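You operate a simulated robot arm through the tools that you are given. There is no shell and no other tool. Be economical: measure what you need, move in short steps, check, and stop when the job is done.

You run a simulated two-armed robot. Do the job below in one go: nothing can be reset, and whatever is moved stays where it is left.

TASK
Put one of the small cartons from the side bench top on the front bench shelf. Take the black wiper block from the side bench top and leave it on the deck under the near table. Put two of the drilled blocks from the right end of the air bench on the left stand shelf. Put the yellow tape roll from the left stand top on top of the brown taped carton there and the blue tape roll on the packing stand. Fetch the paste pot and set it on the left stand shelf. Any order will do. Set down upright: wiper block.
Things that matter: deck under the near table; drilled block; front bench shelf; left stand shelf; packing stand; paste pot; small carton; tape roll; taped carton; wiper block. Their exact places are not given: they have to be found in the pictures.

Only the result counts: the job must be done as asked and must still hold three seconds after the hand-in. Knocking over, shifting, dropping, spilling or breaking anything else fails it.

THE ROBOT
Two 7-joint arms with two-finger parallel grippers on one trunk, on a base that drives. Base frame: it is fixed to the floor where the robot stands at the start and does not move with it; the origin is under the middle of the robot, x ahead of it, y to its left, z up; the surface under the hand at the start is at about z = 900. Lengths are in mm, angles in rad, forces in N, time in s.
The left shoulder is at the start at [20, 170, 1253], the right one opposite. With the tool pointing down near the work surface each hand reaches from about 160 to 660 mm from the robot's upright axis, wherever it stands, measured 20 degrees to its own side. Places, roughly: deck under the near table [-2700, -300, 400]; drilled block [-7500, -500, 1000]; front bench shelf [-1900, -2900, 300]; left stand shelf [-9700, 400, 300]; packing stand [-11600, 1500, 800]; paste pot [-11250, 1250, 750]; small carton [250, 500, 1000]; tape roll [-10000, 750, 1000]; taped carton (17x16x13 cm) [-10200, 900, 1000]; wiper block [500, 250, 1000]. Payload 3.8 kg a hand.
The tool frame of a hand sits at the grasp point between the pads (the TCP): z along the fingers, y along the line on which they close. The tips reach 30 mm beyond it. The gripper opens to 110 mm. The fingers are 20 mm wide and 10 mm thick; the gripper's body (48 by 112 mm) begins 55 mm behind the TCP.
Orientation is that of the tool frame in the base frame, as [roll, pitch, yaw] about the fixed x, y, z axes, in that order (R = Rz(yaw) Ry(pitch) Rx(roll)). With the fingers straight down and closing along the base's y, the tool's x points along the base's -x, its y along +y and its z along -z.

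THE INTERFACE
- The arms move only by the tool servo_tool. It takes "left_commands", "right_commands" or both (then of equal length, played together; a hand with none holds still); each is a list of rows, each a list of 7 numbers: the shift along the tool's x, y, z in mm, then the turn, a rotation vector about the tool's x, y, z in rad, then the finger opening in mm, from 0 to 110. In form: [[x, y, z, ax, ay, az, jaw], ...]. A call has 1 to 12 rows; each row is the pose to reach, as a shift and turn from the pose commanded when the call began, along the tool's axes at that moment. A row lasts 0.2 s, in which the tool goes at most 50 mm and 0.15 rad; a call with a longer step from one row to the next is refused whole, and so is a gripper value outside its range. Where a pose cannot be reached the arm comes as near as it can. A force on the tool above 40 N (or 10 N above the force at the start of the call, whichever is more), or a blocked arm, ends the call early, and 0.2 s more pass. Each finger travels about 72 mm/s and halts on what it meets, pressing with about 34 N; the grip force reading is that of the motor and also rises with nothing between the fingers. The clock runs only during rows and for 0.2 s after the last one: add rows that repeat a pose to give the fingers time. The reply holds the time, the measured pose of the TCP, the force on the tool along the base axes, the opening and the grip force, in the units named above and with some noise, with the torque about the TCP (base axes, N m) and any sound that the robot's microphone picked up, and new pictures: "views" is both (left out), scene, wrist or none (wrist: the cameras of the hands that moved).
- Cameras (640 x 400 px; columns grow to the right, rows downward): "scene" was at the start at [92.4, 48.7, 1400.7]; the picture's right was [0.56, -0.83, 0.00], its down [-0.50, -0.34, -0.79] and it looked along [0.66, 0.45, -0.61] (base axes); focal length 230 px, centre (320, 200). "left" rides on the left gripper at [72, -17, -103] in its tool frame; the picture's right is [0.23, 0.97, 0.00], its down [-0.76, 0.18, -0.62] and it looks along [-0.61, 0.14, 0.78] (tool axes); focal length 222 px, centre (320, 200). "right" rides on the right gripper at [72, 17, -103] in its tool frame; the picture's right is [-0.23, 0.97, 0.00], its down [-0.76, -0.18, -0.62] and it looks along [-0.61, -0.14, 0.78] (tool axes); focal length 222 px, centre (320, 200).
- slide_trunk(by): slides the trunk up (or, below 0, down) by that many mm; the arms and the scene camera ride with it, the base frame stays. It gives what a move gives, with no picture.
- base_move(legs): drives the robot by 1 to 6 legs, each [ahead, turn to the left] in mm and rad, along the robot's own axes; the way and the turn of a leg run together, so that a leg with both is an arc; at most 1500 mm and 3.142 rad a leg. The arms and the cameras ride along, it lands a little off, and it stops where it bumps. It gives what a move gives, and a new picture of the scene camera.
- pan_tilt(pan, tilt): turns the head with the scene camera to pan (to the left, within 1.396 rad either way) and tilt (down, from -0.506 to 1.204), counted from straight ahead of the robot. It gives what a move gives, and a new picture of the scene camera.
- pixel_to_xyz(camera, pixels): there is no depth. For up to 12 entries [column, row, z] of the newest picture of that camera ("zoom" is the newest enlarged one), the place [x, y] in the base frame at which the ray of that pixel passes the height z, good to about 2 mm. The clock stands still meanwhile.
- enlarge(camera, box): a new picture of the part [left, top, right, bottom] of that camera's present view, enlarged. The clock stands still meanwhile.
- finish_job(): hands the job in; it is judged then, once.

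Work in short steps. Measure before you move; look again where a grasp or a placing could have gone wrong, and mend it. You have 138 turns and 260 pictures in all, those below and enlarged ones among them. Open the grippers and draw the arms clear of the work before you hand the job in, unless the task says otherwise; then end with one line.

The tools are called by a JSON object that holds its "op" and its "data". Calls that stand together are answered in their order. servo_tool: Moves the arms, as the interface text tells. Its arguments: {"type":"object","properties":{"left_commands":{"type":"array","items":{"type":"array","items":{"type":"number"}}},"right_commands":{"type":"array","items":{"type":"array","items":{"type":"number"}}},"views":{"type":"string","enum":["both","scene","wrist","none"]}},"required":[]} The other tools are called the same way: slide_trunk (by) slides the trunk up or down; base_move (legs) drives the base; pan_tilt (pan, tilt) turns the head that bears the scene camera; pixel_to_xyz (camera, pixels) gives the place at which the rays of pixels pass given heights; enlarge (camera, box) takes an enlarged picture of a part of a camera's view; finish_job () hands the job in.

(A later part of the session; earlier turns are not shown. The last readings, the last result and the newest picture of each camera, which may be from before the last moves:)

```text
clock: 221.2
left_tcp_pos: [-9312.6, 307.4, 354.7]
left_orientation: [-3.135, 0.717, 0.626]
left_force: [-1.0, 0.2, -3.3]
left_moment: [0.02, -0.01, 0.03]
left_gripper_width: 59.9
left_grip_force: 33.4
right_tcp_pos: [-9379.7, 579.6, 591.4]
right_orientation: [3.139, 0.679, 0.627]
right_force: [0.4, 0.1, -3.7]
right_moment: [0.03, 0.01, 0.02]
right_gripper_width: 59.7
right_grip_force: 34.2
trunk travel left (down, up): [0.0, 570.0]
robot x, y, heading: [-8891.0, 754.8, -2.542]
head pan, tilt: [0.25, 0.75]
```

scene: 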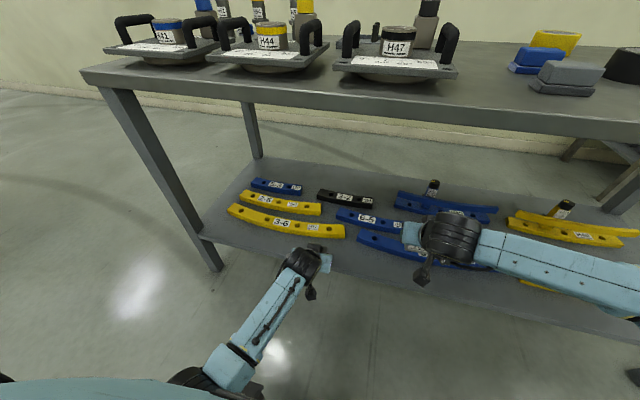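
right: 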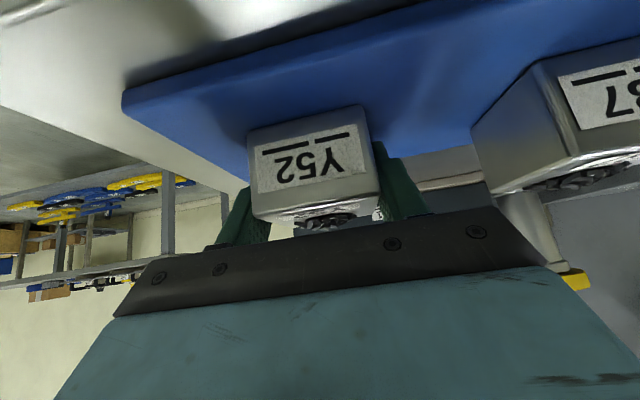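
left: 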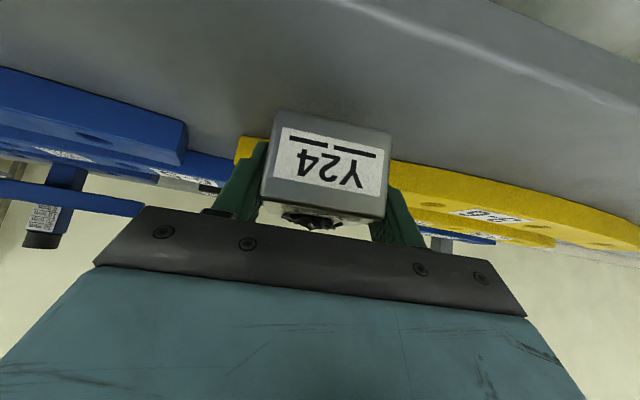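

Position good. I lower gently to contact.

{"op": "servo_tool", "data": {"left_commands": [[2, 0, 2.3, 0, 0, 0, 45], [4, 0, 4.5, 0, 0, 0, 45], [6, 0, 6.8, 0, 0, 0, 45], [8, 0, 9, 0, 0, 0, 45], [9.2, 0, 10.5, 0, 0, 0, 45], [9.9, 0, 11.3, 0, 0, 0, 45], [10.5, 0, 12.1, 0, 0, 0, 45], [11.2, 0, 12.8, 0, 0, 0, 45], [11.8, 0, 13.6, 0, 0, 0, 45], [12.5, 0, 14.3, 0, 0, 0, 45], [12.5, 0, 14.3, 0, 0, 0, 45]], "views": "none"}}

```text
clock: 223.6
left_tcp_pos: [-9306.5, 309.5, 340.6]
left_orientation: [-3.135, 0.718, 0.624]
left_force: [0.2, -0.3, -4.6]
left_moment: [0.03, 0.01, 0.0]
left_gripper_width: 60.2
left_grip_force: 33.9
left hand out of reach, approached as far as the arm can: row 4, 5, 6, 7, 8, 9, 10, 11
right_tcp_pos: [-9380.6, 578.8, 591.5]
right_orientation: [3.141, 0.678, 0.625]
right_force: [-0.7, 0.3, -3.8]
right_moment: [0.0, -0.02, -0.04]
right_gripper_width: 60.0
right_grip_force: 33.7
trunk travel left (down, up): [0.0, 570.0]
robot x, y, heading: [-8891.1, 755.9, -2.545]
head pan, tilt: [0.25, 0.75]
```

The arm is at its reach limit. I pull the hand back 60 mm, drive 60 mm closer, then descend.

{"op": "servo_tool", "data": {"left_commands": [[15, 0, -21, 0, 0, 0, 45], [31, 0, -37, 0, 0, 0, 45], [38, 0, -47, 0, 0, 0, 45], [38, 0, -47, 0, 0, 0, 45]], "views": "none"}}

{"op": "base_move", "data": {"legs": [[60, 0]]}}

```text
clock: 224.5
left_tcp_pos: [-9300.1, 325.1, 328.8]
left_orientation: [3.141, 0.741, 0.617]
left_force: [-0.7, -0.9, 7.4]
left_moment: [-0.07, -0.36, 0.02]
left_gripper_width: 59.7
left_grip_force: 33.6
left hand out of reach, approached as far as the arm can: row 1, 2, 3, 4
right_tcp_pos: [-9379.7, 579.3, 590.7]
right_orientation: [3.14, 0.677, 0.626]
right_force: [-0.1, 0.3, -4.5]
right_moment: [0.03, 0.0, -0.05]
right_gripper_width: 59.9
right_grip_force: 33.6
trunk travel left (down, up): [0.0, 570.0]
robot x, y, heading: [-8892.0, 756.0, -2.541]
head pan, tilt: [0.25, 0.75]
stopped in row 4 (left hand): the force on the tool passed its limit at 43 N (the readings are from after the stop); the commanded pose is now the measured one
```

```text
clock: 225.4
left_tcp_pos: [-9346.3, 291.9, 329.2]
left_orientation: [-3.141, 0.742, 0.619]
left_force: [-4.7, -3.3, 13.8]
left_moment: [-0.01, -0.35, -0.08]
left_gripper_width: 59.9
left_grip_force: 33.9
right_tcp_pos: [-9428.9, 544.3, 592.0]
right_orientation: [3.138, 0.68, 0.631]
right_force: [-0.8, 0.1, -4.3]
right_moment: [0.01, -0.01, -0.01]
right_gripper_width: 59.9
right_grip_force: 33.9
trunk travel left (down, up): [0.0, 570.0]
robot x, y, heading: [-8943.9, 722.2, -2.541]
head pan, tilt: [0.25, 0.75]
```

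scene: 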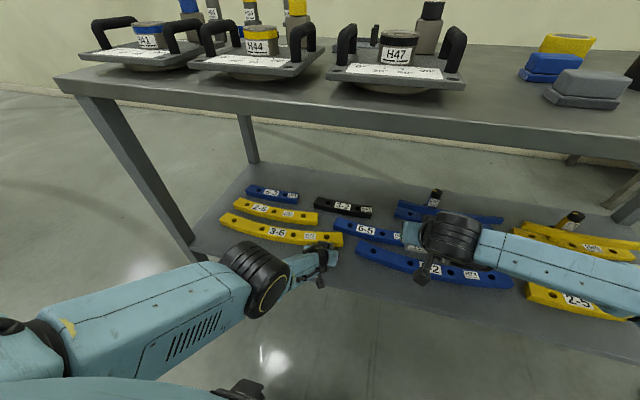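

The hand sagged into contact and was dragged forward with the base; I look closely at block and item 3‑6.

{"op": "enlarge", "data": {"camera": "left", "box": [100, 40, 580, 260]}}

{"op": "enlarge", "data": {"camera": "scene", "box": [210, 190, 410, 315]}}

```text
1.33 times, centred on (340, 150) of left
```

zoom: 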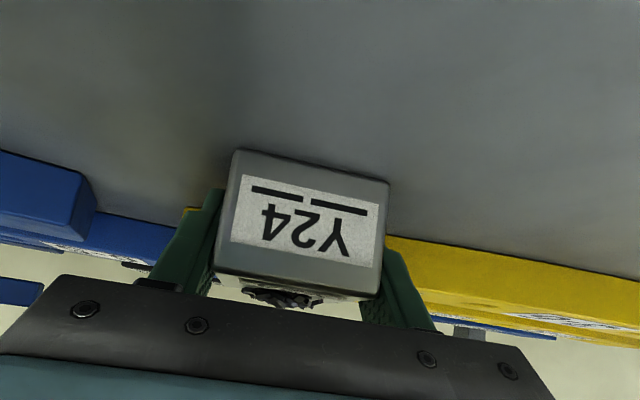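

```text
3.20 times, centred on (310, 252) of scene
```

zoom: 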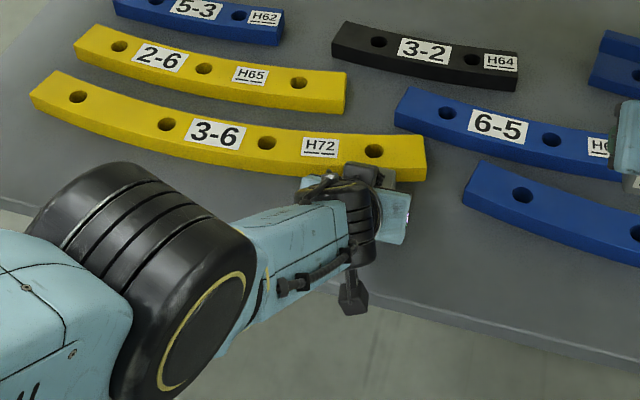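

No touch visible. I lift slightly and pull back 40 mm.

{"op": "servo_tool", "data": {"left_commands": [[-4, 0, -4.5, 0, 0.02, 0, 45], [6, 0, -14, 0, 0.027, 0, 45], [16, 0, -23, 0, 0.027, 0, 45], [25, 0, -32, 0, 0.027, 0, 45], [25, 0, -32, 0, 0.027, 0, 45]], "views": "wrist"}}

{"op": "pixel_to_xyz", "data": {"camera": "scene", "pixels": [[342.8, 245.75, 300], [354.4, 253.5, 300]]}}

```text
clock: 226.3
left_tcp_pos: [-9348.7, 295.8, 329.9]
left_orientation: [-3.14, 0.738, 0.62]
left_force: [2.4, 1.8, 9.7]
left_moment: [-0.25, -0.1, 0.15]
left_gripper_width: 60.1
left_grip_force: 34.2
left hand out of reach, approached as far as the arm can: row 1, 2, 3, 4
right_tcp_pos: [-9427.9, 544.8, 590.1]
right_orientation: [3.139, 0.677, 0.628]
right_force: [-0.4, -0.7, -4.6]
right_moment: [0.02, -0.03, 0.0]
right_gripper_width: 59.9
right_grip_force: 33.8
trunk travel left (down, up): [0.0, 570.0]
robot x, y, heading: [-8941.7, 722.1, -2.54]
head pan, tilt: [0.25, 0.75]
stopped in row 4 (left hand): the force on the tool passed its limit at 46 N (the readings are from after the stop); the commanded pose is now the measured one
```

left: 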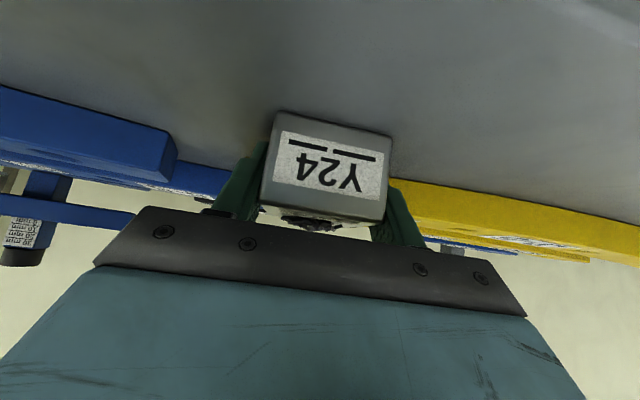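

```text
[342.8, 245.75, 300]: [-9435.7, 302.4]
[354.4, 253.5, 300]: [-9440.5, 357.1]
```

The arm IK is stuck near a limit, so I use rigid motions: raise the trunk 60 and back the base 100 mm.

{"op": "slide_trunk", "data": {"by": 60}}

{"op": "base_move", "data": {"legs": [[-100, 0]]}}

{"op": "enlarge", "data": {"camera": "scene", "box": [210, 170, 410, 295]}}

```text
clock: 227.3
left_tcp_pos: [-9347.7, 296.4, 386.1]
left_orientation: [-3.141, 0.735, 0.62]
left_force: [0.6, -0.8, -4.2]
left_moment: [0.02, -0.01, 0.01]
left_gripper_width: 59.8
left_grip_force: 33.9
right_tcp_pos: [-9428.6, 544.8, 649.9]
right_orientation: [3.14, 0.677, 0.628]
right_force: [0.6, 0.8, -4.3]
right_moment: [-0.01, -0.02, 0.03]
right_gripper_width: 60.0
right_grip_force: 34.1
trunk travel left (down, up): [-60.0, 510.0]
robot x, y, heading: [-8941.7, 720.8, -2.543]
head pan, tilt: [0.25, 0.75]
```

```text
clock: 228.5
left_tcp_pos: [-9267.0, 352.0, 388.0]
left_orientation: [-3.14, 0.735, 0.619]
left_force: [1.4, 0.4, -3.2]
left_moment: [0.01, -0.03, -0.01]
left_gripper_width: 60.1
left_grip_force: 34.0
right_tcp_pos: [-9348.4, 600.1, 651.7]
right_orientation: [3.14, 0.68, 0.627]
right_force: [-0.7, -0.5, -4.1]
right_moment: [0.01, 0.0, 0.02]
right_gripper_width: 60.1
right_grip_force: 33.6
trunk travel left (down, up): [-60.0, 510.0]
robot x, y, heading: [-8858.3, 778.2, -2.546]
head pan, tilt: [0.25, 0.75]
```

scene: 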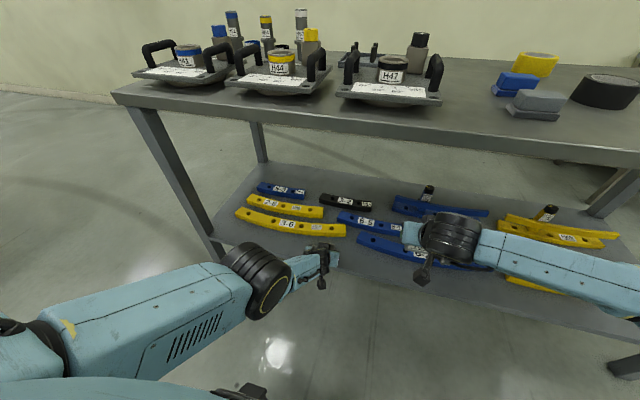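

```text
3.20 times, centred on (310, 232) of scene
```

zoom: 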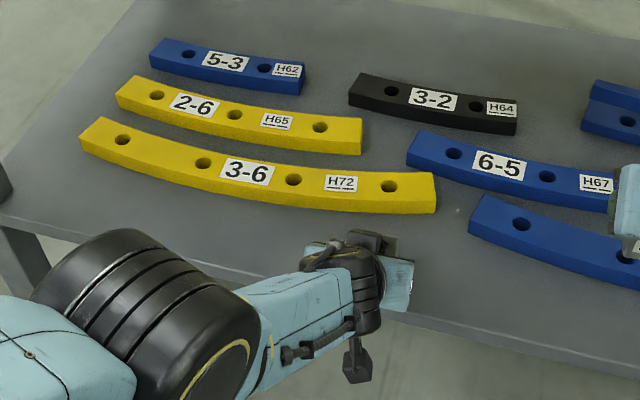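

I check whether item 3‑6 moved, via its corner versus 2‑6 and 6‑2, and zoom on the specks near it.

{"op": "pixel_to_xyz", "data": {"camera": "scene", "pixels": [[346.1, 236, 300], [356.9, 241.5, 300], [322.6, 217.8, 300], [240, 207, 300], [282, 228.5, 300]]}}

{"op": "enlarge", "data": {"camera": "scene", "box": [320, 215, 384, 255]}}

{"op": "enlarge", "data": {"camera": "left", "box": [220, 80, 430, 250]}}

```text
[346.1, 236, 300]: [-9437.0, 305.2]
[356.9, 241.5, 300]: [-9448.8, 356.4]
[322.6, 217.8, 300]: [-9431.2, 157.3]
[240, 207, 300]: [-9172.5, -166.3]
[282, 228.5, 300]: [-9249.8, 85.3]
```

```text
10.00 times, centred on (352, 235) of scene
```

zoom: 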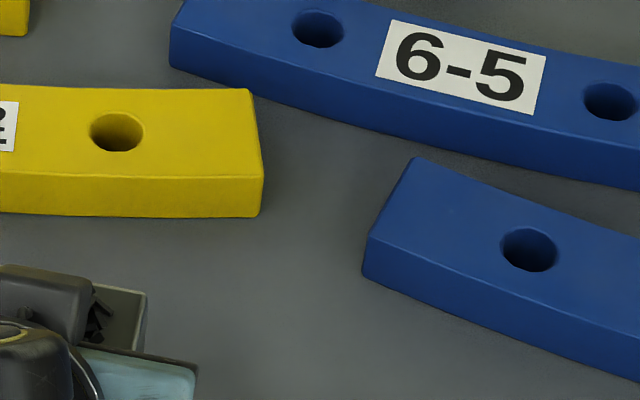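

```text
2.35 times, centred on (325, 165) of left
```

zoom: 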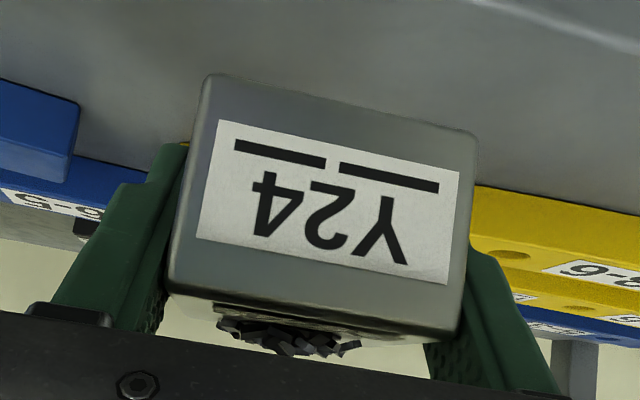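

Nothing moved or spilled. With the hand free I shift it back 50 and left 55 at this height, so the final lowering can be done with the trunk.

{"op": "servo_tool", "data": {"left_commands": [[9, 14, -8, 0, 0.018, 0, 45], [18, 28, -17, 0, 0.018, 0, 45], [28, 42, -25, 0, 0.018, 0, 45], [37, 55, -33.5, 0, 0.018, 0, 45], [37, 55, -33.5, 0, 0.018, 0, 45]], "views": "wrist"}}

```text
clock: 229.7
left_tcp_pos: [-9222.9, 325.5, 358.7]
left_orientation: [3.142, 0.717, 0.619]
left_force: [0.2, 0.8, -4.3]
left_moment: [0.01, 0.03, 0.01]
left_gripper_width: 59.9
left_grip_force: 34.1
left hand out of reach, approached as far as the arm can: row 1, 2, 3, 4, 5
right_tcp_pos: [-9348.7, 601.1, 651.3]
right_orientation: [3.14, 0.675, 0.626]
right_force: [-0.1, -0.4, -3.7]
right_moment: [0.02, 0.0, 0.01]
right_gripper_width: 60.1
right_grip_force: 33.8
trunk travel left (down, up): [-60.0, 510.0]
robot x, y, heading: [-8858.5, 777.3, -2.545]
head pan, tilt: [0.25, 0.75]
```

left: 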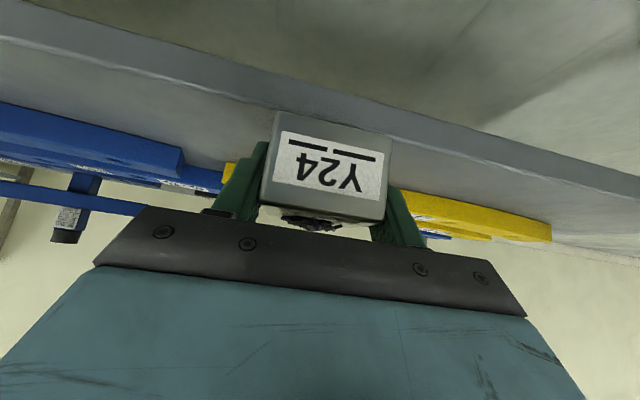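

The arm's posture has wandered to a limit. I back out fully and raise the hand to recover a good posture.

{"op": "base_move", "data": {"legs": [[-300, 0]]}}

{"op": "servo_tool", "data": {"left_commands": [[-25, 0, -28, 0, 0, 0, 45], [-50, 0, -56, 0, 0, 0, 45], [-75, 0, -85, 0, 0, 0, 45], [-99, 0, -113, 0, 0, 0, 45], [-125, 0, -143, 0, 0, 0, 45], [-150, 0, -170, 0, 0, 0, 45], [-150, 0, -170, 0, 0, 0, 45]], "views": "scene"}}

```text
clock: 231.8
left_tcp_pos: [-8975.5, 497.1, 357.7]
left_orientation: [3.141, 0.716, 0.614]
left_force: [-0.2, 0.0, -4.3]
left_moment: [0.0, -0.02, 0.02]
left_gripper_width: 59.8
left_grip_force: 33.8
right_tcp_pos: [-9098.2, 772.6, 652.0]
right_orientation: [3.14, 0.676, 0.622]
right_force: [-0.3, 0.6, -3.3]
right_moment: [-0.01, 0.01, -0.02]
right_gripper_width: 59.9
right_grip_force: 33.9
trunk travel left (down, up): [-60.0, 510.0]
robot x, y, heading: [-8608.3, 947.5, -2.545]
head pan, tilt: [0.25, 0.75]
```

scene: 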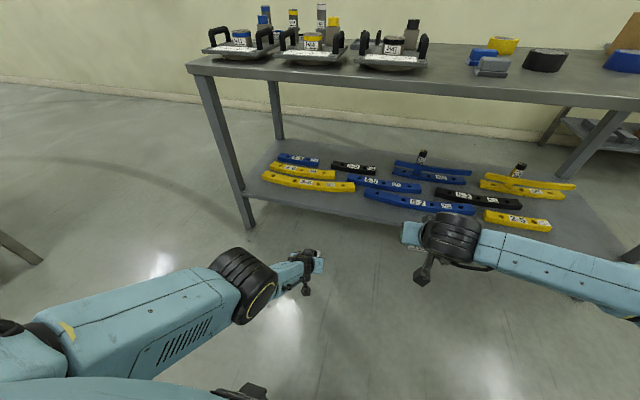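

```text
clock: 233.3
left_tcp_pos: [-9083.0, 444.6, 505.2]
left_orientation: [3.141, 0.714, 0.615]
left_force: [0.9, 0.1, -3.6]
left_moment: [0.04, -0.05, -0.01]
left_gripper_width: 59.8
left_grip_force: 34.0
left hand out of reach, approached as far as the arm can: row 1, 2, 3, 4, 5, 6, 7
right_tcp_pos: [-9099.5, 773.2, 651.7]
right_orientation: [3.138, 0.677, 0.625]
right_force: [-0.3, 0.4, -3.9]
right_moment: [0.05, -0.04, -0.04]
right_gripper_width: 59.8
right_grip_force: 34.2
trunk travel left (down, up): [-60.0, 510.0]
robot x, y, heading: [-8610.1, 948.0, -2.54]
head pan, tilt: [0.25, 0.75]
```

scene: 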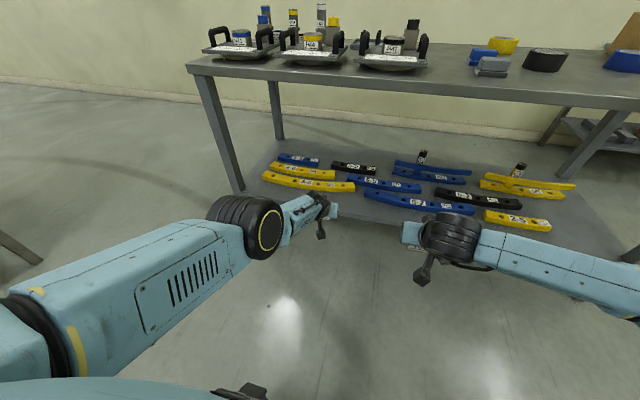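

The elbow has swung inward. I try moving the hand up, back and left to let the elbow come out again.

{"op": "servo_tool", "data": {"left_commands": [[0, 30, -40, 0, 0, 0, 45], [0, 60, -80, 0, 0, 0, 45], [0, 90, -120, 0, 0, 0, 45], [0, 120, -160, 0, 0, 0, 45], [0, 150, -200, 0, 0, 0, 45], [0, 180, -240, 0, 0, 0, 45], [0, 180, -240, 0, 0, 0, 45]], "views": "scene"}}

```text
clock: 234.9
left_tcp_pos: [-8994.6, 230.7, 627.1]
left_orientation: [-3.141, 0.719, 0.615]
left_force: [0.5, 0.4, -4.4]
left_moment: [-0.01, -0.03, 0.02]
left_gripper_width: 60.0
left_grip_force: 33.7
left hand out of reach, approached as far as the arm can: row 1, 2, 3, 4, 5, 6, 7
right_tcp_pos: [-9099.6, 772.1, 652.3]
right_orientation: [3.139, 0.677, 0.623]
right_force: [0.3, 0.6, -3.6]
right_moment: [0.0, 0.0, 0.01]
right_gripper_width: 59.9
right_grip_force: 34.4
trunk travel left (down, up): [-60.0, 510.0]
robot x, y, heading: [-8608.7, 943.0, -2.547]
head pan, tilt: [0.25, 0.75]
```

scene: 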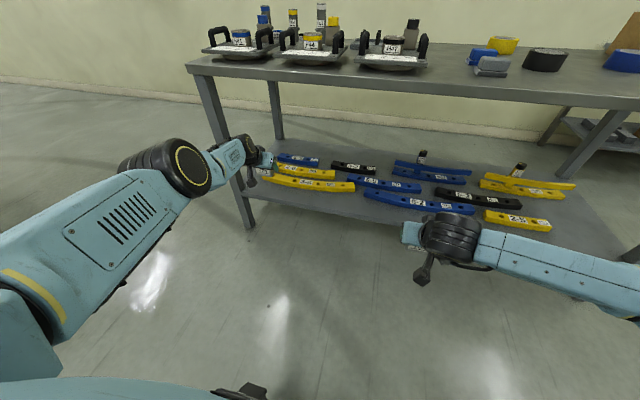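

The arm looks straightened out (a singular pose). I try moving the hand to the right, where the elbow's natural bend helps.

{"op": "servo_tool", "data": {"left_commands": [[0, -40, 0, 0, 0, 0, 45], [0, -80, 0, 0, 0, 0, 45], [0, -120, 0, 0, 0, 0, 45], [0, -160, 0, 0, 0, 0, 45], [0, -200, 0, 0, 0, 0, 45], [0, -200, 0, 0, 0, 0, 45], [0, -200, 0, 0, 0, 0, 45]], "views": "scene"}}

```text
clock: 236.6
left_tcp_pos: [-9116.9, 383.7, 630.2]
left_orientation: [3.142, 0.718, 0.614]
left_force: [0.8, -0.8, -3.7]
left_moment: [0.01, -0.03, 0.03]
left_gripper_width: 60.0
left_grip_force: 34.6
left hand out of reach, approached as far as the arm can: row 1, 2, 3, 4
right_tcp_pos: [-9097.9, 772.1, 651.7]
right_orientation: [-3.141, 0.677, 0.623]
right_force: [1.7, 0.8, -4.7]
right_moment: [0.0, -0.03, -0.01]
right_gripper_width: 60.0
right_grip_force: 34.2
trunk travel left (down, up): [-60.0, 510.0]
robot x, y, heading: [-8611.6, 946.0, -2.548]
head pan, tilt: [0.25, 0.75]
```

scene: 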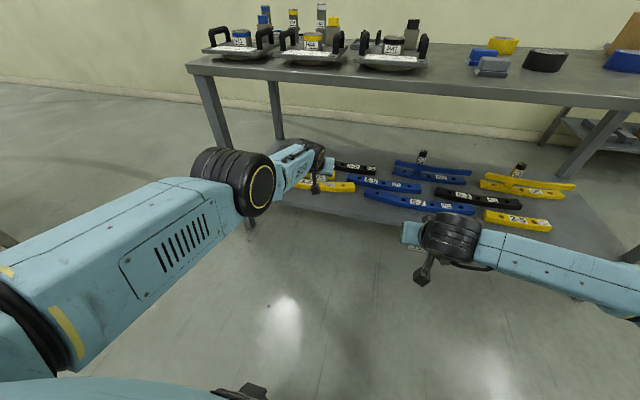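

It is reachable again. Now ease it backward with some more rightward motion to bend the elbow the right way.

{"op": "servo_tool", "data": {"left_commands": [[8, -15, -7, 0, 0, 0, 45], [15, -30, -13, 0, 0, 0, 45], [23, -45, -20, 0, 0, 0, 45], [38, -60, -33, 0, 0, 0, 45], [53, -60, -46, 0, 0, 0, 45], [75, -60, -66, 0, 0, 0, 45], [98, -60, -85, 0, 0, 0, 45], [98, -60, -85, 0, 0, 0, 45]], "views": "scene"}}

```text
clock: 238.3
left_tcp_pos: [-9143.1, 476.8, 592.3]
left_orientation: [3.14, 0.716, 0.614]
left_force: [-0.3, 0.0, -3.6]
left_moment: [0.03, -0.02, 0.01]
left_gripper_width: 60.2
left_grip_force: 33.6
left hand out of reach, approached as far as the arm can: row 1, 2, 3, 4, 5, 6, 7, 8
right_tcp_pos: [-9098.7, 771.3, 650.5]
right_orientation: [3.139, 0.677, 0.622]
right_force: [0.1, 0.2, -4.1]
right_moment: [0.01, -0.02, 0.04]
right_gripper_width: 60.3
right_grip_force: 34.0
trunk travel left (down, up): [-60.0, 510.0]
robot x, y, heading: [-8611.5, 948.3, -2.547]
head pan, tilt: [0.25, 0.75]
```

scene: 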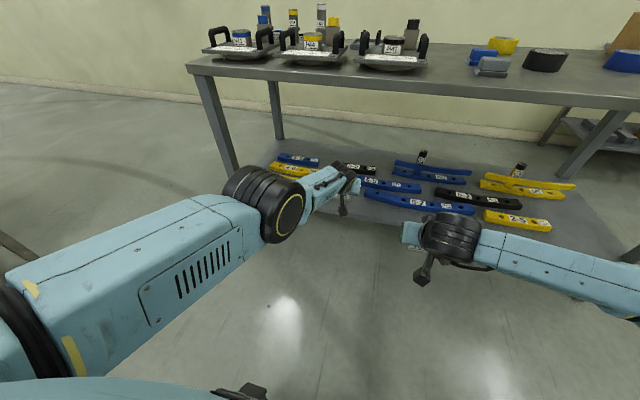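

I can still use this posture: follow it downward, then place with rigid trunk/base motions. Command down 230.

{"op": "servo_tool", "data": {"left_commands": [[25, 0, 29, 0, 0, 0, 45], [51, 0, 58, 0, 0, 0, 45], [76, 0, 87, 0, 0, 0, 45], [102, 0, 117, 0, 0, 0, 45], [127, 0, 146, 0, 0, 0, 45], [152, 0, 175, 0, 0, 0, 45], [152, 0, 175, 0, 0, 0, 45]], "views": "scene"}}

```text
clock: 239.9
left_tcp_pos: [-9044.8, 500.2, 423.0]
left_orientation: [3.141, 0.717, 0.615]
left_force: [-0.3, 0.2, -3.6]
left_moment: [0.02, 0.02, -0.01]
left_gripper_width: 59.8
left_grip_force: 34.2
left hand out of reach, approached as far as the arm can: row 1, 2, 3, 4, 5, 6, 7
right_tcp_pos: [-9099.8, 772.4, 652.0]
right_orientation: [3.138, 0.676, 0.62]
right_force: [-1.0, 0.3, -3.6]
right_moment: [0.0, 0.0, 0.01]
right_gripper_width: 59.9
right_grip_force: 34.0
trunk travel left (down, up): [-60.0, 510.0]
robot x, y, heading: [-8612.2, 946.2, -2.546]
head pan, tilt: [0.25, 0.75]
```

scene: 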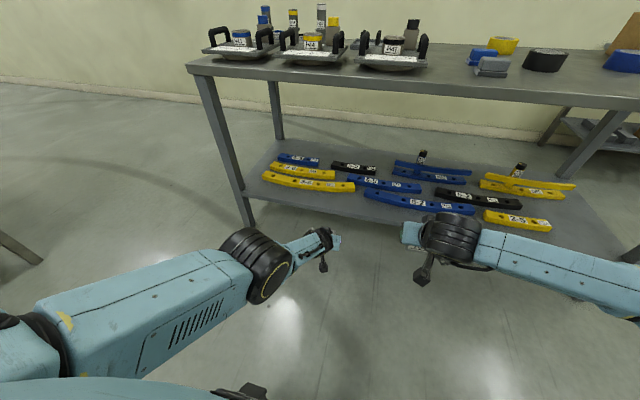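

Still level. A bit lower with the arm, so that trunk bottoming gives contact height.

{"op": "servo_tool", "data": {"left_commands": [[15, 0, 17, 0, 0, 0, 45], [30, 0, 34, 0, 0, 0, 45], [40, 0, 45, 0, 0, 0, 45], [40, 0, 45, 0, 0, 0, 45]], "views": "none"}}

```text
clock: 240.9
left_tcp_pos: [-9013.9, 512.5, 384.1]
left_orientation: [-3.141, 0.718, 0.616]
left_force: [-0.3, -0.3, -4.7]
left_moment: [-0.01, 0.01, -0.01]
left_gripper_width: 59.8
left_grip_force: 33.6
left hand out of reach, approached as far as the arm can: row 1, 2, 3, 4
right_tcp_pos: [-9099.5, 772.6, 651.2]
right_orientation: [3.14, 0.678, 0.623]
right_force: [-0.2, 0.5, -4.8]
right_moment: [0.0, 0.01, 0.05]
right_gripper_width: 59.9
right_grip_force: 34.3
trunk travel left (down, up): [-60.0, 510.0]
robot x, y, heading: [-8611.9, 948.6, -2.546]
head pan, tilt: [0.25, 0.75]
```

Now drive in 335 mm, then check with the left camera.

{"op": "base_move", "data": {"legs": [[335, 0]]}}

{"op": "enlarge", "data": {"camera": "left", "box": [100, 0, 580, 250]}}

```text
clock: 243.2
left_tcp_pos: [-9295.8, 330.1, 385.4]
left_orientation: [-3.141, 0.717, 0.608]
left_force: [-0.4, 0.8, -4.0]
left_moment: [0.02, -0.02, -0.02]
left_gripper_width: 59.8
left_grip_force: 33.8
right_tcp_pos: [-9378.8, 589.8, 651.3]
right_orientation: [-3.142, 0.678, 0.615]
right_force: [-0.3, -0.2, -4.9]
right_moment: [0.03, -0.01, 0.02]
right_gripper_width: 60.1
right_grip_force: 34.2
trunk travel left (down, up): [-60.0, 510.0]
robot x, y, heading: [-8887.7, 759.4, -2.555]
head pan, tilt: [0.25, 0.75]
```

scene: 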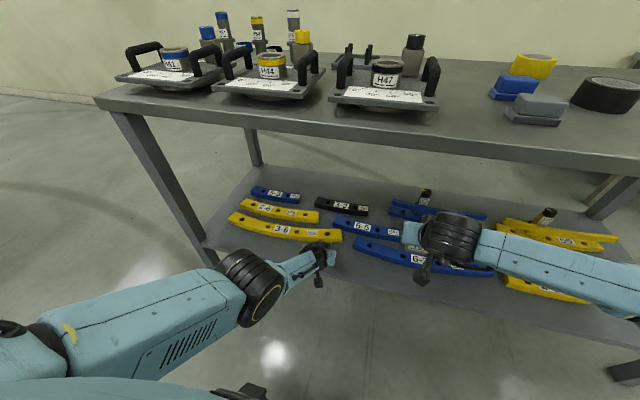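

```text
1.33 times, centred on (340, 125) of left
```

zoom: 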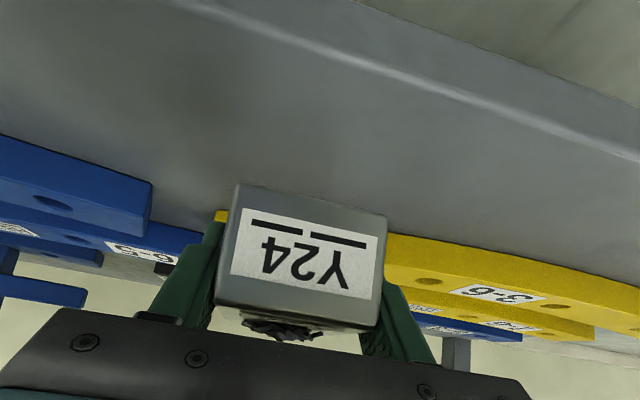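

{"op": "pixel_to_xyz", "data": {"camera": "zoom", "pixels": [[250, 20, 300], [400, 72, 300], [390, 233, 300], [500, 252, 300], [220, 213, 300], [150, 182, 300]]}}

```text
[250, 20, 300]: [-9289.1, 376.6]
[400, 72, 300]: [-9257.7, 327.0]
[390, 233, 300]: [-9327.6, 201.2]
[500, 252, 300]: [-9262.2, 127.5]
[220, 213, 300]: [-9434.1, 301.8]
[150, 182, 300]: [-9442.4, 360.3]
```

TCP is 32 mm inside the edge, item 3‑6 about 145. I drive 25 mm more and lower by trunk.

{"op": "base_move", "data": {"legs": [[25, 0]]}}

{"op": "slide_trunk", "data": {"by": -44}}

{"op": "slide_trunk", "data": {"by": -4}}

```text
clock: 244.0
left_tcp_pos: [-9314.4, 315.7, 383.9]
left_orientation: [-3.141, 0.716, 0.608]
left_force: [-0.1, -0.6, -3.8]
left_moment: [-0.02, 0.01, -0.01]
left_gripper_width: 59.8
left_grip_force: 34.2
right_tcp_pos: [-9398.9, 576.2, 651.7]
right_orientation: [3.14, 0.677, 0.615]
right_force: [-0.1, -0.1, -4.4]
right_moment: [0.03, -0.01, -0.01]
right_gripper_width: 59.9
right_grip_force: 33.7
trunk travel left (down, up): [-60.0, 510.0]
robot x, y, heading: [-8911.5, 743.3, -2.555]
head pan, tilt: [0.25, 0.75]
```

scene: 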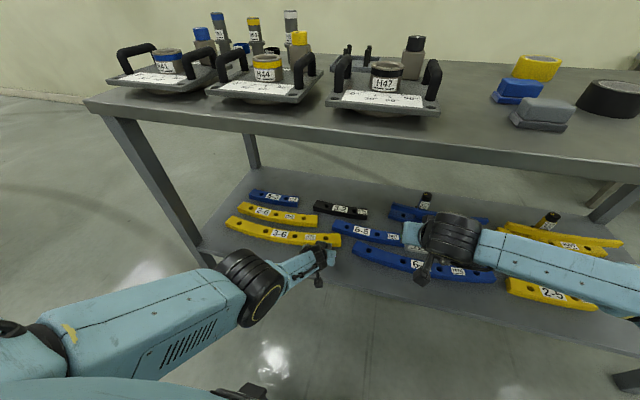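

```text
clock: 244.8
left_tcp_pos: [-9315.8, 316.6, 339.6]
left_orientation: [3.141, 0.715, 0.608]
left_force: [0.0, 0.1, -4.8]
left_moment: [0.0, -0.03, 0.04]
left_gripper_width: 59.9
left_grip_force: 34.0
right_tcp_pos: [-9397.6, 576.7, 606.6]
right_orientation: [3.14, 0.677, 0.616]
right_force: [-0.1, -0.2, -3.2]
right_moment: [0.03, 0.02, -0.01]
right_gripper_width: 60.0
right_grip_force: 34.0
trunk travel left (down, up): [-16.0, 554.0]
robot x, y, heading: [-8908.9, 748.3, -2.554]
head pan, tilt: [0.25, 0.75]
```

```text
clock: 245.4
left_tcp_pos: [-9316.4, 316.2, 336.1]
left_orientation: [3.141, 0.714, 0.607]
left_force: [-1.0, -0.7, -3.3]
left_moment: [0.03, -0.01, 0.01]
left_gripper_width: 59.7
left_grip_force: 34.0
right_tcp_pos: [-9398.4, 577.3, 602.1]
right_orientation: [3.14, 0.678, 0.613]
right_force: [-0.5, -0.1, -2.9]
right_moment: [0.02, -0.03, -0.01]
right_gripper_width: 59.8
right_grip_force: 34.3
trunk travel left (down, up): [-12.0, 558.0]
robot x, y, heading: [-8911.1, 747.5, -2.553]
head pan, tilt: [0.25, 0.75]
```

Two more 2–3 mm steps to contact.

{"op": "slide_trunk", "data": {"by": -2}}

{"op": "slide_trunk", "data": {"by": -2}}

```text
clock: 245.9
left_tcp_pos: [-9315.0, 316.5, 333.9]
left_orientation: [-3.141, 0.715, 0.606]
left_force: [-0.1, -0.8, -4.6]
left_moment: [0.03, 0.01, -0.01]
left_gripper_width: 59.9
left_grip_force: 33.8
right_tcp_pos: [-9397.8, 576.3, 602.1]
right_orientation: [3.141, 0.677, 0.615]
right_force: [0.3, 0.8, -3.7]
right_moment: [0.01, -0.05, 0.02]
right_gripper_width: 59.9
right_grip_force: 33.8
trunk travel left (down, up): [-10.0, 560.0]
robot x, y, heading: [-8910.1, 745.5, -2.559]
head pan, tilt: [0.25, 0.75]
```

```text
clock: 246.4
left_tcp_pos: [-9315.9, 316.0, 330.7]
left_orientation: [3.142, 0.715, 0.605]
left_force: [-0.7, -0.4, -4.2]
left_moment: [0.0, 0.0, 0.02]
left_gripper_width: 59.3
left_grip_force: 34.7
right_tcp_pos: [-9399.4, 577.2, 599.3]
right_orientation: [3.14, 0.678, 0.614]
right_force: [0.0, -0.5, -3.8]
right_moment: [0.04, 0.02, 0.01]
right_gripper_width: 60.1
right_grip_force: 34.4
trunk travel left (down, up): [-8.0, 562.0]
robot x, y, heading: [-8908.1, 746.8, -2.556]
head pan, tilt: [0.25, 0.75]
```

{"op": "slide_trunk", "data": {"by": -1.5}}

{"op": "servo_tool", "data": {"left_commands": [[0, 0, 0, 0, 0, 0, 45]], "views": "wrist"}}

```text
clock: 246.9
left_tcp_pos: [-9317.6, 317.2, 330.9]
left_orientation: [3.141, 0.716, 0.609]
left_force: [-0.1, 0.3, -3.5]
left_moment: [0.02, -0.02, 0.0]
left_gripper_width: 60.1
left_grip_force: 34.3
right_tcp_pos: [-9399.1, 575.7, 598.1]
right_orientation: [-3.14, 0.677, 0.613]
right_force: [-0.2, 0.1, -3.6]
right_moment: [0.0, -0.03, 0.01]
right_gripper_width: 60.0
right_grip_force: 33.7
trunk travel left (down, up): [-7.0, 564.0]
robot x, y, heading: [-8908.6, 747.5, -2.56]
head pan, tilt: [0.25, 0.75]
```

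```text
clock: 247.3
left_tcp_pos: [-9315.3, 316.5, 330.9]
left_orientation: [-3.141, 0.716, 0.608]
left_force: [-0.4, -0.3, -4.0]
left_moment: [-0.01, -0.05, 0.0]
left_gripper_width: 60.1
left_grip_force: 34.6
right_tcp_pos: [-9399.0, 577.2, 597.8]
right_orientation: [3.141, 0.678, 0.615]
right_force: [0.7, -0.6, -4.0]
right_moment: [0.02, -0.01, 0.01]
right_gripper_width: 59.6
right_grip_force: 34.2
trunk travel left (down, up): [-7.0, 564.0]
robot x, y, heading: [-8907.7, 750.1, -2.554]
head pan, tilt: [0.25, 0.75]
```

left: 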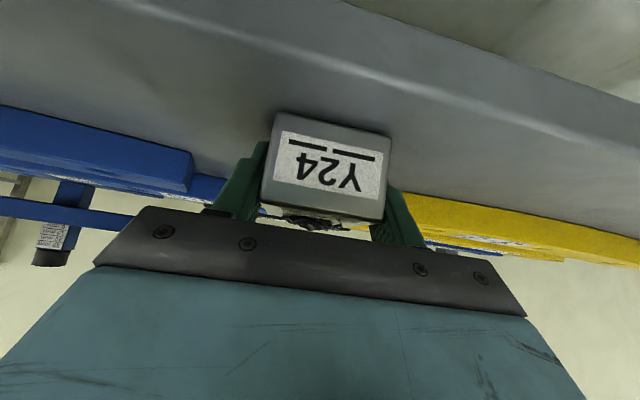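

{"op": "slide_trunk", "data": {"by": -2}}

{"op": "servo_tool", "data": {"left_commands": [[0, 0, 0, 0, 0, 0, 45]], "views": "none"}}

```text
clock: 247.8
left_tcp_pos: [-9316.1, 317.0, 329.2]
left_orientation: [-3.141, 0.72, 0.605]
left_force: [2.2, -0.6, 4.1]
left_moment: [-0.3, 0.05, 0.04]
left_gripper_width: 59.8
left_grip_force: 33.6
right_tcp_pos: [-9399.3, 576.1, 596.3]
right_orientation: [3.139, 0.677, 0.614]
right_force: [-0.4, 0.0, -3.9]
right_moment: [0.0, 0.01, 0.02]
right_gripper_width: 59.9
right_grip_force: 34.0
trunk travel left (down, up): [-5.0, 566.0]
robot x, y, heading: [-8906.2, 745.1, -2.559]
head pan, tilt: [0.25, 0.75]
```

```text
clock: 248.2
left_tcp_pos: [-9316.8, 316.4, 329.9]
left_orientation: [-3.141, 0.719, 0.606]
left_force: [-0.2, -1.2, 4.7]
left_moment: [-0.34, 0.08, 0.03]
left_gripper_width: 59.9
left_grip_force: 33.5
right_tcp_pos: [-9399.2, 577.6, 596.0]
right_orientation: [3.14, 0.676, 0.615]
right_force: [-0.3, 0.9, -4.0]
right_moment: [0.02, 0.0, 0.0]
right_gripper_width: 60.0
right_grip_force: 33.9
trunk travel left (down, up): [-5.0, 566.0]
robot x, y, heading: [-8909.6, 747.2, -2.554]
head pan, tilt: [0.25, 0.75]
```

Contact made. Open gently, raise the trunk straight up, then back out.

{"op": "servo_tool", "data": {"left_commands": [[0, 0, 0, 0, 0, 0, 62], [0, 0, 0, 0, 0, 0, 68], [0, 0, 0, 0, 0, 0, 80], [0, 0, 0, 0, 0, 0, 85], [0, 0, 0, 0, 0, 0, 85]], "views": "none"}}

{"op": "slide_trunk", "data": {"by": 120}}

{"op": "base_move", "data": {"legs": [[-350, 0]]}}

{"op": "enlarge", "data": {"camera": "scene", "box": [200, 120, 440, 270]}}

```text
clock: 249.4
left_tcp_pos: [-9315.4, 315.6, 328.6]
left_orientation: [3.141, 0.717, 0.608]
left_force: [6.2, 3.9, 7.8]
left_moment: [0.34, 0.11, -0.26]
left_gripper_width: 85.2
left_grip_force: 0.1
right_tcp_pos: [-9399.5, 577.4, 596.2]
right_orientation: [3.14, 0.678, 0.613]
right_force: [-0.3, 0.0, -3.3]
right_moment: [0.02, 0.0, 0.0]
right_gripper_width: 59.7
right_grip_force: 34.3
trunk travel left (down, up): [-5.0, 566.0]
robot x, y, heading: [-8909.9, 747.6, -2.555]
head pan, tilt: [0.25, 0.75]
```

```text
clock: 250.9
left_tcp_pos: [-9315.5, 315.6, 448.8]
left_orientation: [3.141, 0.716, 0.609]
left_force: [0.4, -0.1, 0.8]
left_moment: [-0.01, 0.0, -0.03]
left_gripper_width: 84.9
left_grip_force: 0.0
right_tcp_pos: [-9398.1, 577.1, 715.2]
right_orientation: [3.139, 0.679, 0.614]
right_force: [-0.8, 0.4, -4.0]
right_moment: [0.01, -0.02, 0.01]
right_gripper_width: 59.9
right_grip_force: 33.8
trunk travel left (down, up): [-124.0, 445.0]
robot x, y, heading: [-8907.0, 749.2, -2.556]
head pan, tilt: [0.25, 0.75]
```

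```text
clock: 253.2
left_tcp_pos: [-9028.6, 506.1, 449.2]
left_orientation: [3.141, 0.718, 0.609]
left_force: [1.0, -0.1, -0.7]
left_moment: [-0.01, 0.01, 0.05]
left_gripper_width: 84.9
left_grip_force: 0.1
right_tcp_pos: [-9111.2, 768.2, 716.0]
right_orientation: [3.141, 0.679, 0.616]
right_force: [0.3, 0.6, -3.8]
right_moment: [0.01, -0.01, -0.01]
right_gripper_width: 60.0
right_grip_force: 33.8
trunk travel left (down, up): [-124.0, 445.0]
robot x, y, heading: [-8621.3, 936.1, -2.556]
head pan, tilt: [0.25, 0.75]
```

scene: 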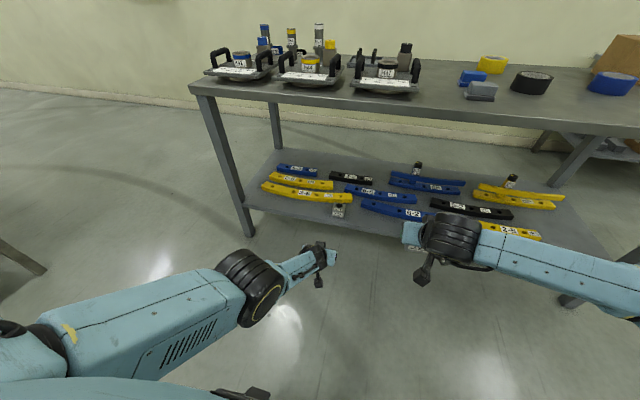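

```text
2.67 times, centred on (320, 195) of scene
```

zoom: 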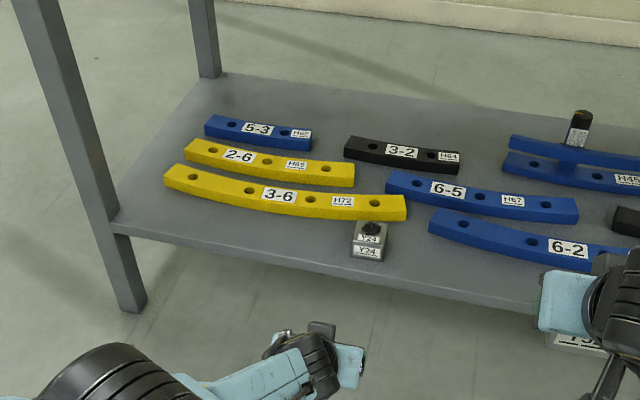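

Y24 sits level with its swarf on the shelf. Now I free the left arm's posture: untilt and raise it while outside.

{"op": "servo_tool", "data": {"left_commands": [[-20, 0, -25, 0, 0.12, 0, 85], [-40, 0, -50, 0, 0.24, 0, 85], [-60, 0, -75, 0, 0.36, 0, 85], [-80, 0, -100, 0, 0.48, 0, 85], [-100, 0, -125, 0, 0.6, 0, 85], [-120, 0, -150, 0, 0.717, 0, 85], [-135, 0, -180, 0, 0.717, 0, 85], [-150, 0, -210, 0, 0.717, 0, 85], [-150, 0, -210, 0, 0.717, 0, 85]], "views": "scene"}}

```text
clock: 255.2
left_tcp_pos: [-9062.6, 495.7, 689.7]
left_orientation: [-3.141, -0.003, 0.609]
left_force: [-0.3, 0.0, 0.3]
left_moment: [0.01, 0.01, -0.02]
left_gripper_width: 85.0
left_grip_force: 0.1
left hand out of reach, approached as far as the arm can: row 1, 2, 3, 4, 5, 6, 7, 8, 9
right_tcp_pos: [-9111.2, 767.7, 715.8]
right_orientation: [3.14, 0.677, 0.615]
right_force: [-0.1, -0.2, -4.9]
right_moment: [0.04, 0.0, 0.01]
right_gripper_width: 59.9
right_grip_force: 34.0
trunk travel left (down, up): [-124.0, 445.0]
robot x, y, heading: [-8621.0, 937.7, -2.552]
head pan, tilt: [0.25, 0.75]
```

scene: 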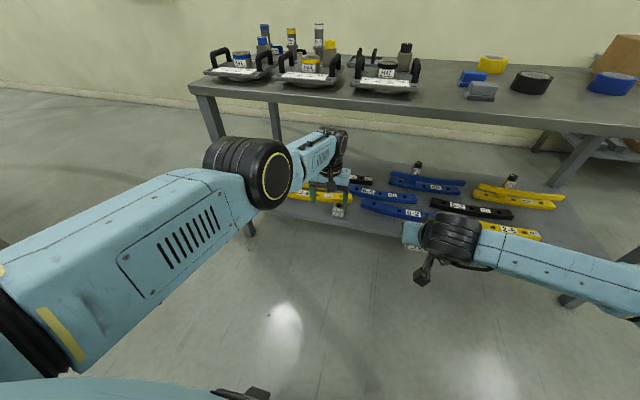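

The arm still cannot shorten. With the tool pointing down I raise the hand well up and outward to let the elbow drop to its normal side.

{"op": "servo_tool", "data": {"left_commands": [[0, 15, -45, 0, 0, 0, 85], [0, 30, -90, 0, 0, 0, 85], [0, 45, -135, 0, 0, 0, 85], [0, 60, -180, 0, 0, 0, 85], [0, 75, -225, 0, 0, 0, 85], [0, 90, -270, 0, 0, 0, 85], [10, 110, -310, 0, 0, 0, 85], [25, 130, -350, 0, 0, 0, 85], [50, 150, -390, 0, 0, 0, 85], [75, 170, -430, 0, 0, 0, 85], [100, 190, -450, 0, 0, 0, 85], [100, 190, -450, 0, 0, 0, 85]], "views": "scene"}}

```text
refused: row 9 steps farther than a row can; nothing moved
```

{"op": "servo_tool", "data": {"left_commands": [[0, 15, -45, 0, 0, 0, 85], [0, 30, -90, 0, 0, 0, 85], [0, 45, -135, 0, 0, 0, 85], [0, 60, -180, 0, 0, 0, 85], [0, 75, -225, 0, 0, 0, 85], [0, 90, -270, 0, 0, 0, 85], [10, 110, -308, 0, 0, 0, 85], [25, 130, -345, 0, 0, 0, 85], [45, 150, -380, 0, 0, 0, 85], [70, 170, -410, 0, 0, 0, 85], [95, 190, -430, 0, 0, 0, 85], [95, 190, -430, 0, 0, 0, 85]], "views": "scene"}}

```text
clock: 257.8
left_tcp_pos: [-8954.4, 378.9, 1092.7]
left_orientation: [-3.141, 0.004, 0.609]
left_force: [0.5, 0.1, -0.9]
left_moment: [-0.01, -0.03, 0.01]
left_gripper_width: 85.4
left_grip_force: 0.1
left hand out of reach, approached as far as the arm can: row 1, 2, 3, 4, 5, 6, 7, 8, 9, 10, 11, 12
right_tcp_pos: [-9111.1, 767.4, 714.6]
right_orientation: [3.139, 0.677, 0.615]
right_force: [0.2, 0.4, -3.6]
right_moment: [-0.02, -0.01, 0.02]
right_gripper_width: 60.1
right_grip_force: 33.6
trunk travel left (down, up): [-124.0, 445.0]
robot x, y, heading: [-8619.6, 940.4, -2.553]
head pan, tilt: [0.25, 0.75]
```

scene: 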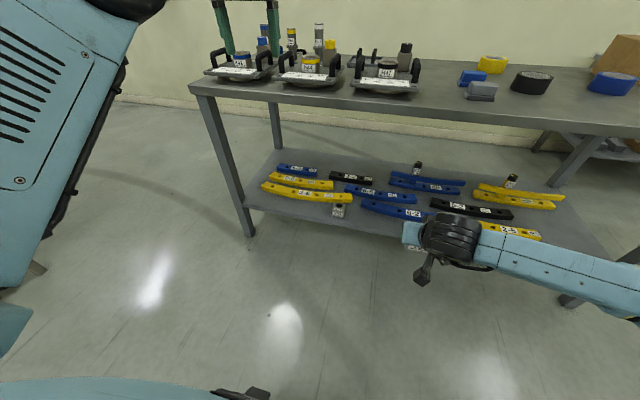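

I try another way: move right and inward while yawing the hand to the right, which makes the elbow itself bend.

{"op": "servo_tool", "data": {"left_commands": [[5, -25, 0, 0, 0, 0.12, 85], [10, -50, 0, 0, 0, 0.24, 85], [20, -75, 0, 0, 0, 0.36, 85], [30, -100, 0, 0, 0, 0.48, 85], [45, -125, 0, 0, 0, 0.6, 85], [60, -150, 0, 0, 0, 0.72, 85], [80, -175, 0, 0, 0, 0.84, 85], [100, -200, 0, 0, 0, 0.96, 85], [120, -220, 0, 0, 0, 1.0, 85], [140, -220, 0, 0, 0, 1.0, 85], [160, -220, 0, 0, 0, 1.0, 85], [160, -220, 0, 0, 0, 1.0, 85]], "views": "scene"}}

```text
clock: 260.4
left_tcp_pos: [-9057.1, 636.7, 1108.2]
left_orientation: [3.14, -0.001, -0.395]
left_force: [0.8, -0.2, 0.6]
left_moment: [0.01, -0.02, 0.01]
left_gripper_width: 84.9
left_grip_force: 0.0
left hand out of reach, approached as far as the arm can: row 1, 2, 3, 4, 5, 6, 7, 8, 9, 10, 11, 12
right_tcp_pos: [-9112.0, 767.7, 715.7]
right_orientation: [3.141, 0.677, 0.616]
right_force: [0.7, 0.0, -5.1]
right_moment: [-0.01, -0.02, -0.01]
right_gripper_width: 60.1
right_grip_force: 33.7
trunk travel left (down, up): [-124.0, 445.0]
robot x, y, heading: [-8623.0, 936.3, -2.555]
head pan, tilt: [0.25, 0.75]
```

scene: 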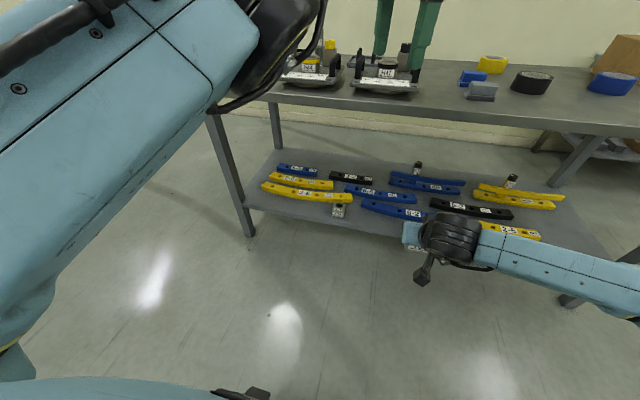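

I park the left arm instead: up and back, undoing the yaw; the right arm can do the rest if needed.

{"op": "servo_tool", "data": {"left_commands": [[25, -8, -29, 0, 0, -0.08, 85], [51, -16, -58, 0, 0, -0.16, 85], [76, -24, -88, 0, 0, -0.24, 85], [102, -32, -117, 0, 0, -0.32, 85], [127, -40, -146, 0, 0, -0.4, 85], [152, -48, -175, 0, 0, -0.48, 85], [178, -56, -204, 0, 0, -0.56, 85], [203, -64, -233, 0, 0, -0.64, 85], [229, -72, -262, 0, 0, -0.72, 85], [254, -80, -292, 0, 0, -0.8, 85], [280, -88, -321, 0, 0, -0.9, 85], [305, -96, -350, 0, 0, -0.98, 85]], "views": "scene"}}

```text
clock: 263.0
left_tcp_pos: [-8771.0, 538.4, 1292.0]
left_orientation: [3.14, -0.001, 0.561]
left_force: [-0.7, 0.2, -0.9]
left_moment: [0.03, 0.03, -0.02]
left_gripper_width: 84.9
left_grip_force: 0.1
left hand out of reach, approached as far as the arm can: row 1, 2, 3, 4, 5, 6, 7, 8, 9, 10, 11, 12
right_tcp_pos: [-9110.8, 766.1, 715.8]
right_orientation: [3.139, 0.676, 0.615]
right_force: [1.0, 0.1, -3.8]
right_moment: [0.03, -0.02, -0.01]
right_gripper_width: 59.8
right_grip_force: 34.0
trunk travel left (down, up): [-124.0, 445.0]
robot x, y, heading: [-8622.1, 936.6, -2.555]
head pan, tilt: [0.25, 0.75]
```

scene: 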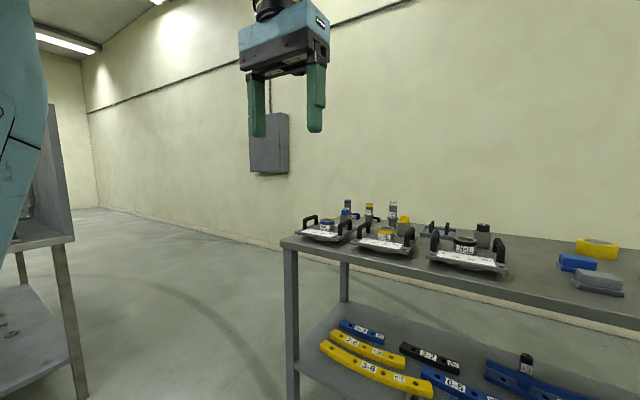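

The hand came back closer (elbow is bending now), though it nudged the head. I move it forward-left and down toward the normal start posture.

{"op": "servo_tool", "data": {"left_commands": [[-15, 25, 0, 0, 0, 0, 85], [-30, 50, 0, 0, 0, 0, 85], [-45, 75, 10, 0, 0, 0, 85], [-60, 100, 40, 0, 0, 0, 85], [-75, 105, 75, 0, 0, 0, 85], [-90, 105, 110, 0, 0, 0, 85], [-100, 105, 145, 0, 0, 0, 85], [-100, 105, 180, 0, 0, 0, 85], [-100, 105, 180, 0, 0, 0, 85]], "views": "scene"}}

{"op": "pan_tilt", "data": {"pan": 0.2, "tilt": 0.75}}

```text
clock: 265.0
left_tcp_pos: [-8796.5, 405.8, 1116.2]
left_orientation: [-3.141, 0.001, 0.588]
left_force: [-0.7, 0.2, 0.6]
left_moment: [0.02, -0.03, 0.01]
left_gripper_width: 84.9
left_grip_force: 0.0
right_tcp_pos: [-9110.2, 766.7, 715.5]
right_orientation: [3.139, 0.677, 0.616]
right_force: [0.9, -0.7, -3.3]
right_moment: [-0.02, 0.0, -0.03]
right_gripper_width: 59.5
right_grip_force: 33.7
trunk travel left (down, up): [-124.0, 445.0]
robot x, y, heading: [-8622.7, 938.9, -2.552]
head pan, tilt: [0.25, 0.75]
```

scene: 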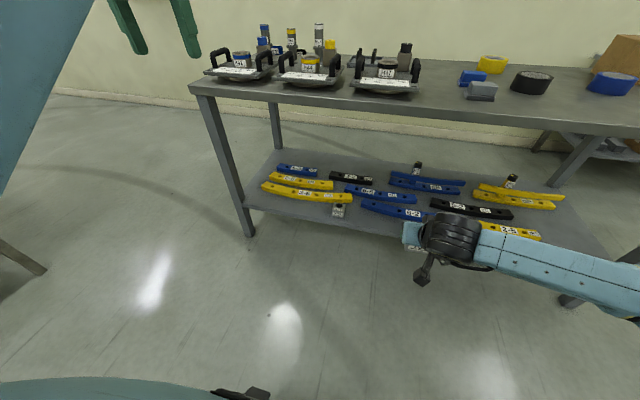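

```text
clock: 265.6
left_tcp_pos: [-8797.5, 405.1, 1117.1]
left_orientation: [3.141, -0.002, 0.588]
left_force: [0.1, 0.1, 0.5]
left_moment: [-0.02, -0.01, 0.0]
left_gripper_width: 84.9
left_grip_force: 0.1
right_tcp_pos: [-9112.4, 766.0, 717.6]
right_orientation: [3.139, 0.678, 0.616]
right_force: [-0.7, -0.5, -3.6]
right_moment: [0.03, -0.03, 0.0]
right_gripper_width: 59.9
right_grip_force: 33.8
trunk travel left (down, up): [-124.0, 445.0]
robot x, y, heading: [-8622.5, 936.0, -2.554]
head pan, tilt: [0.201, 0.75]
```

scene: 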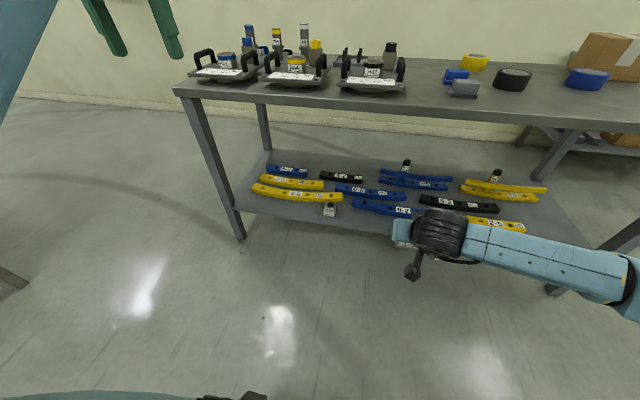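

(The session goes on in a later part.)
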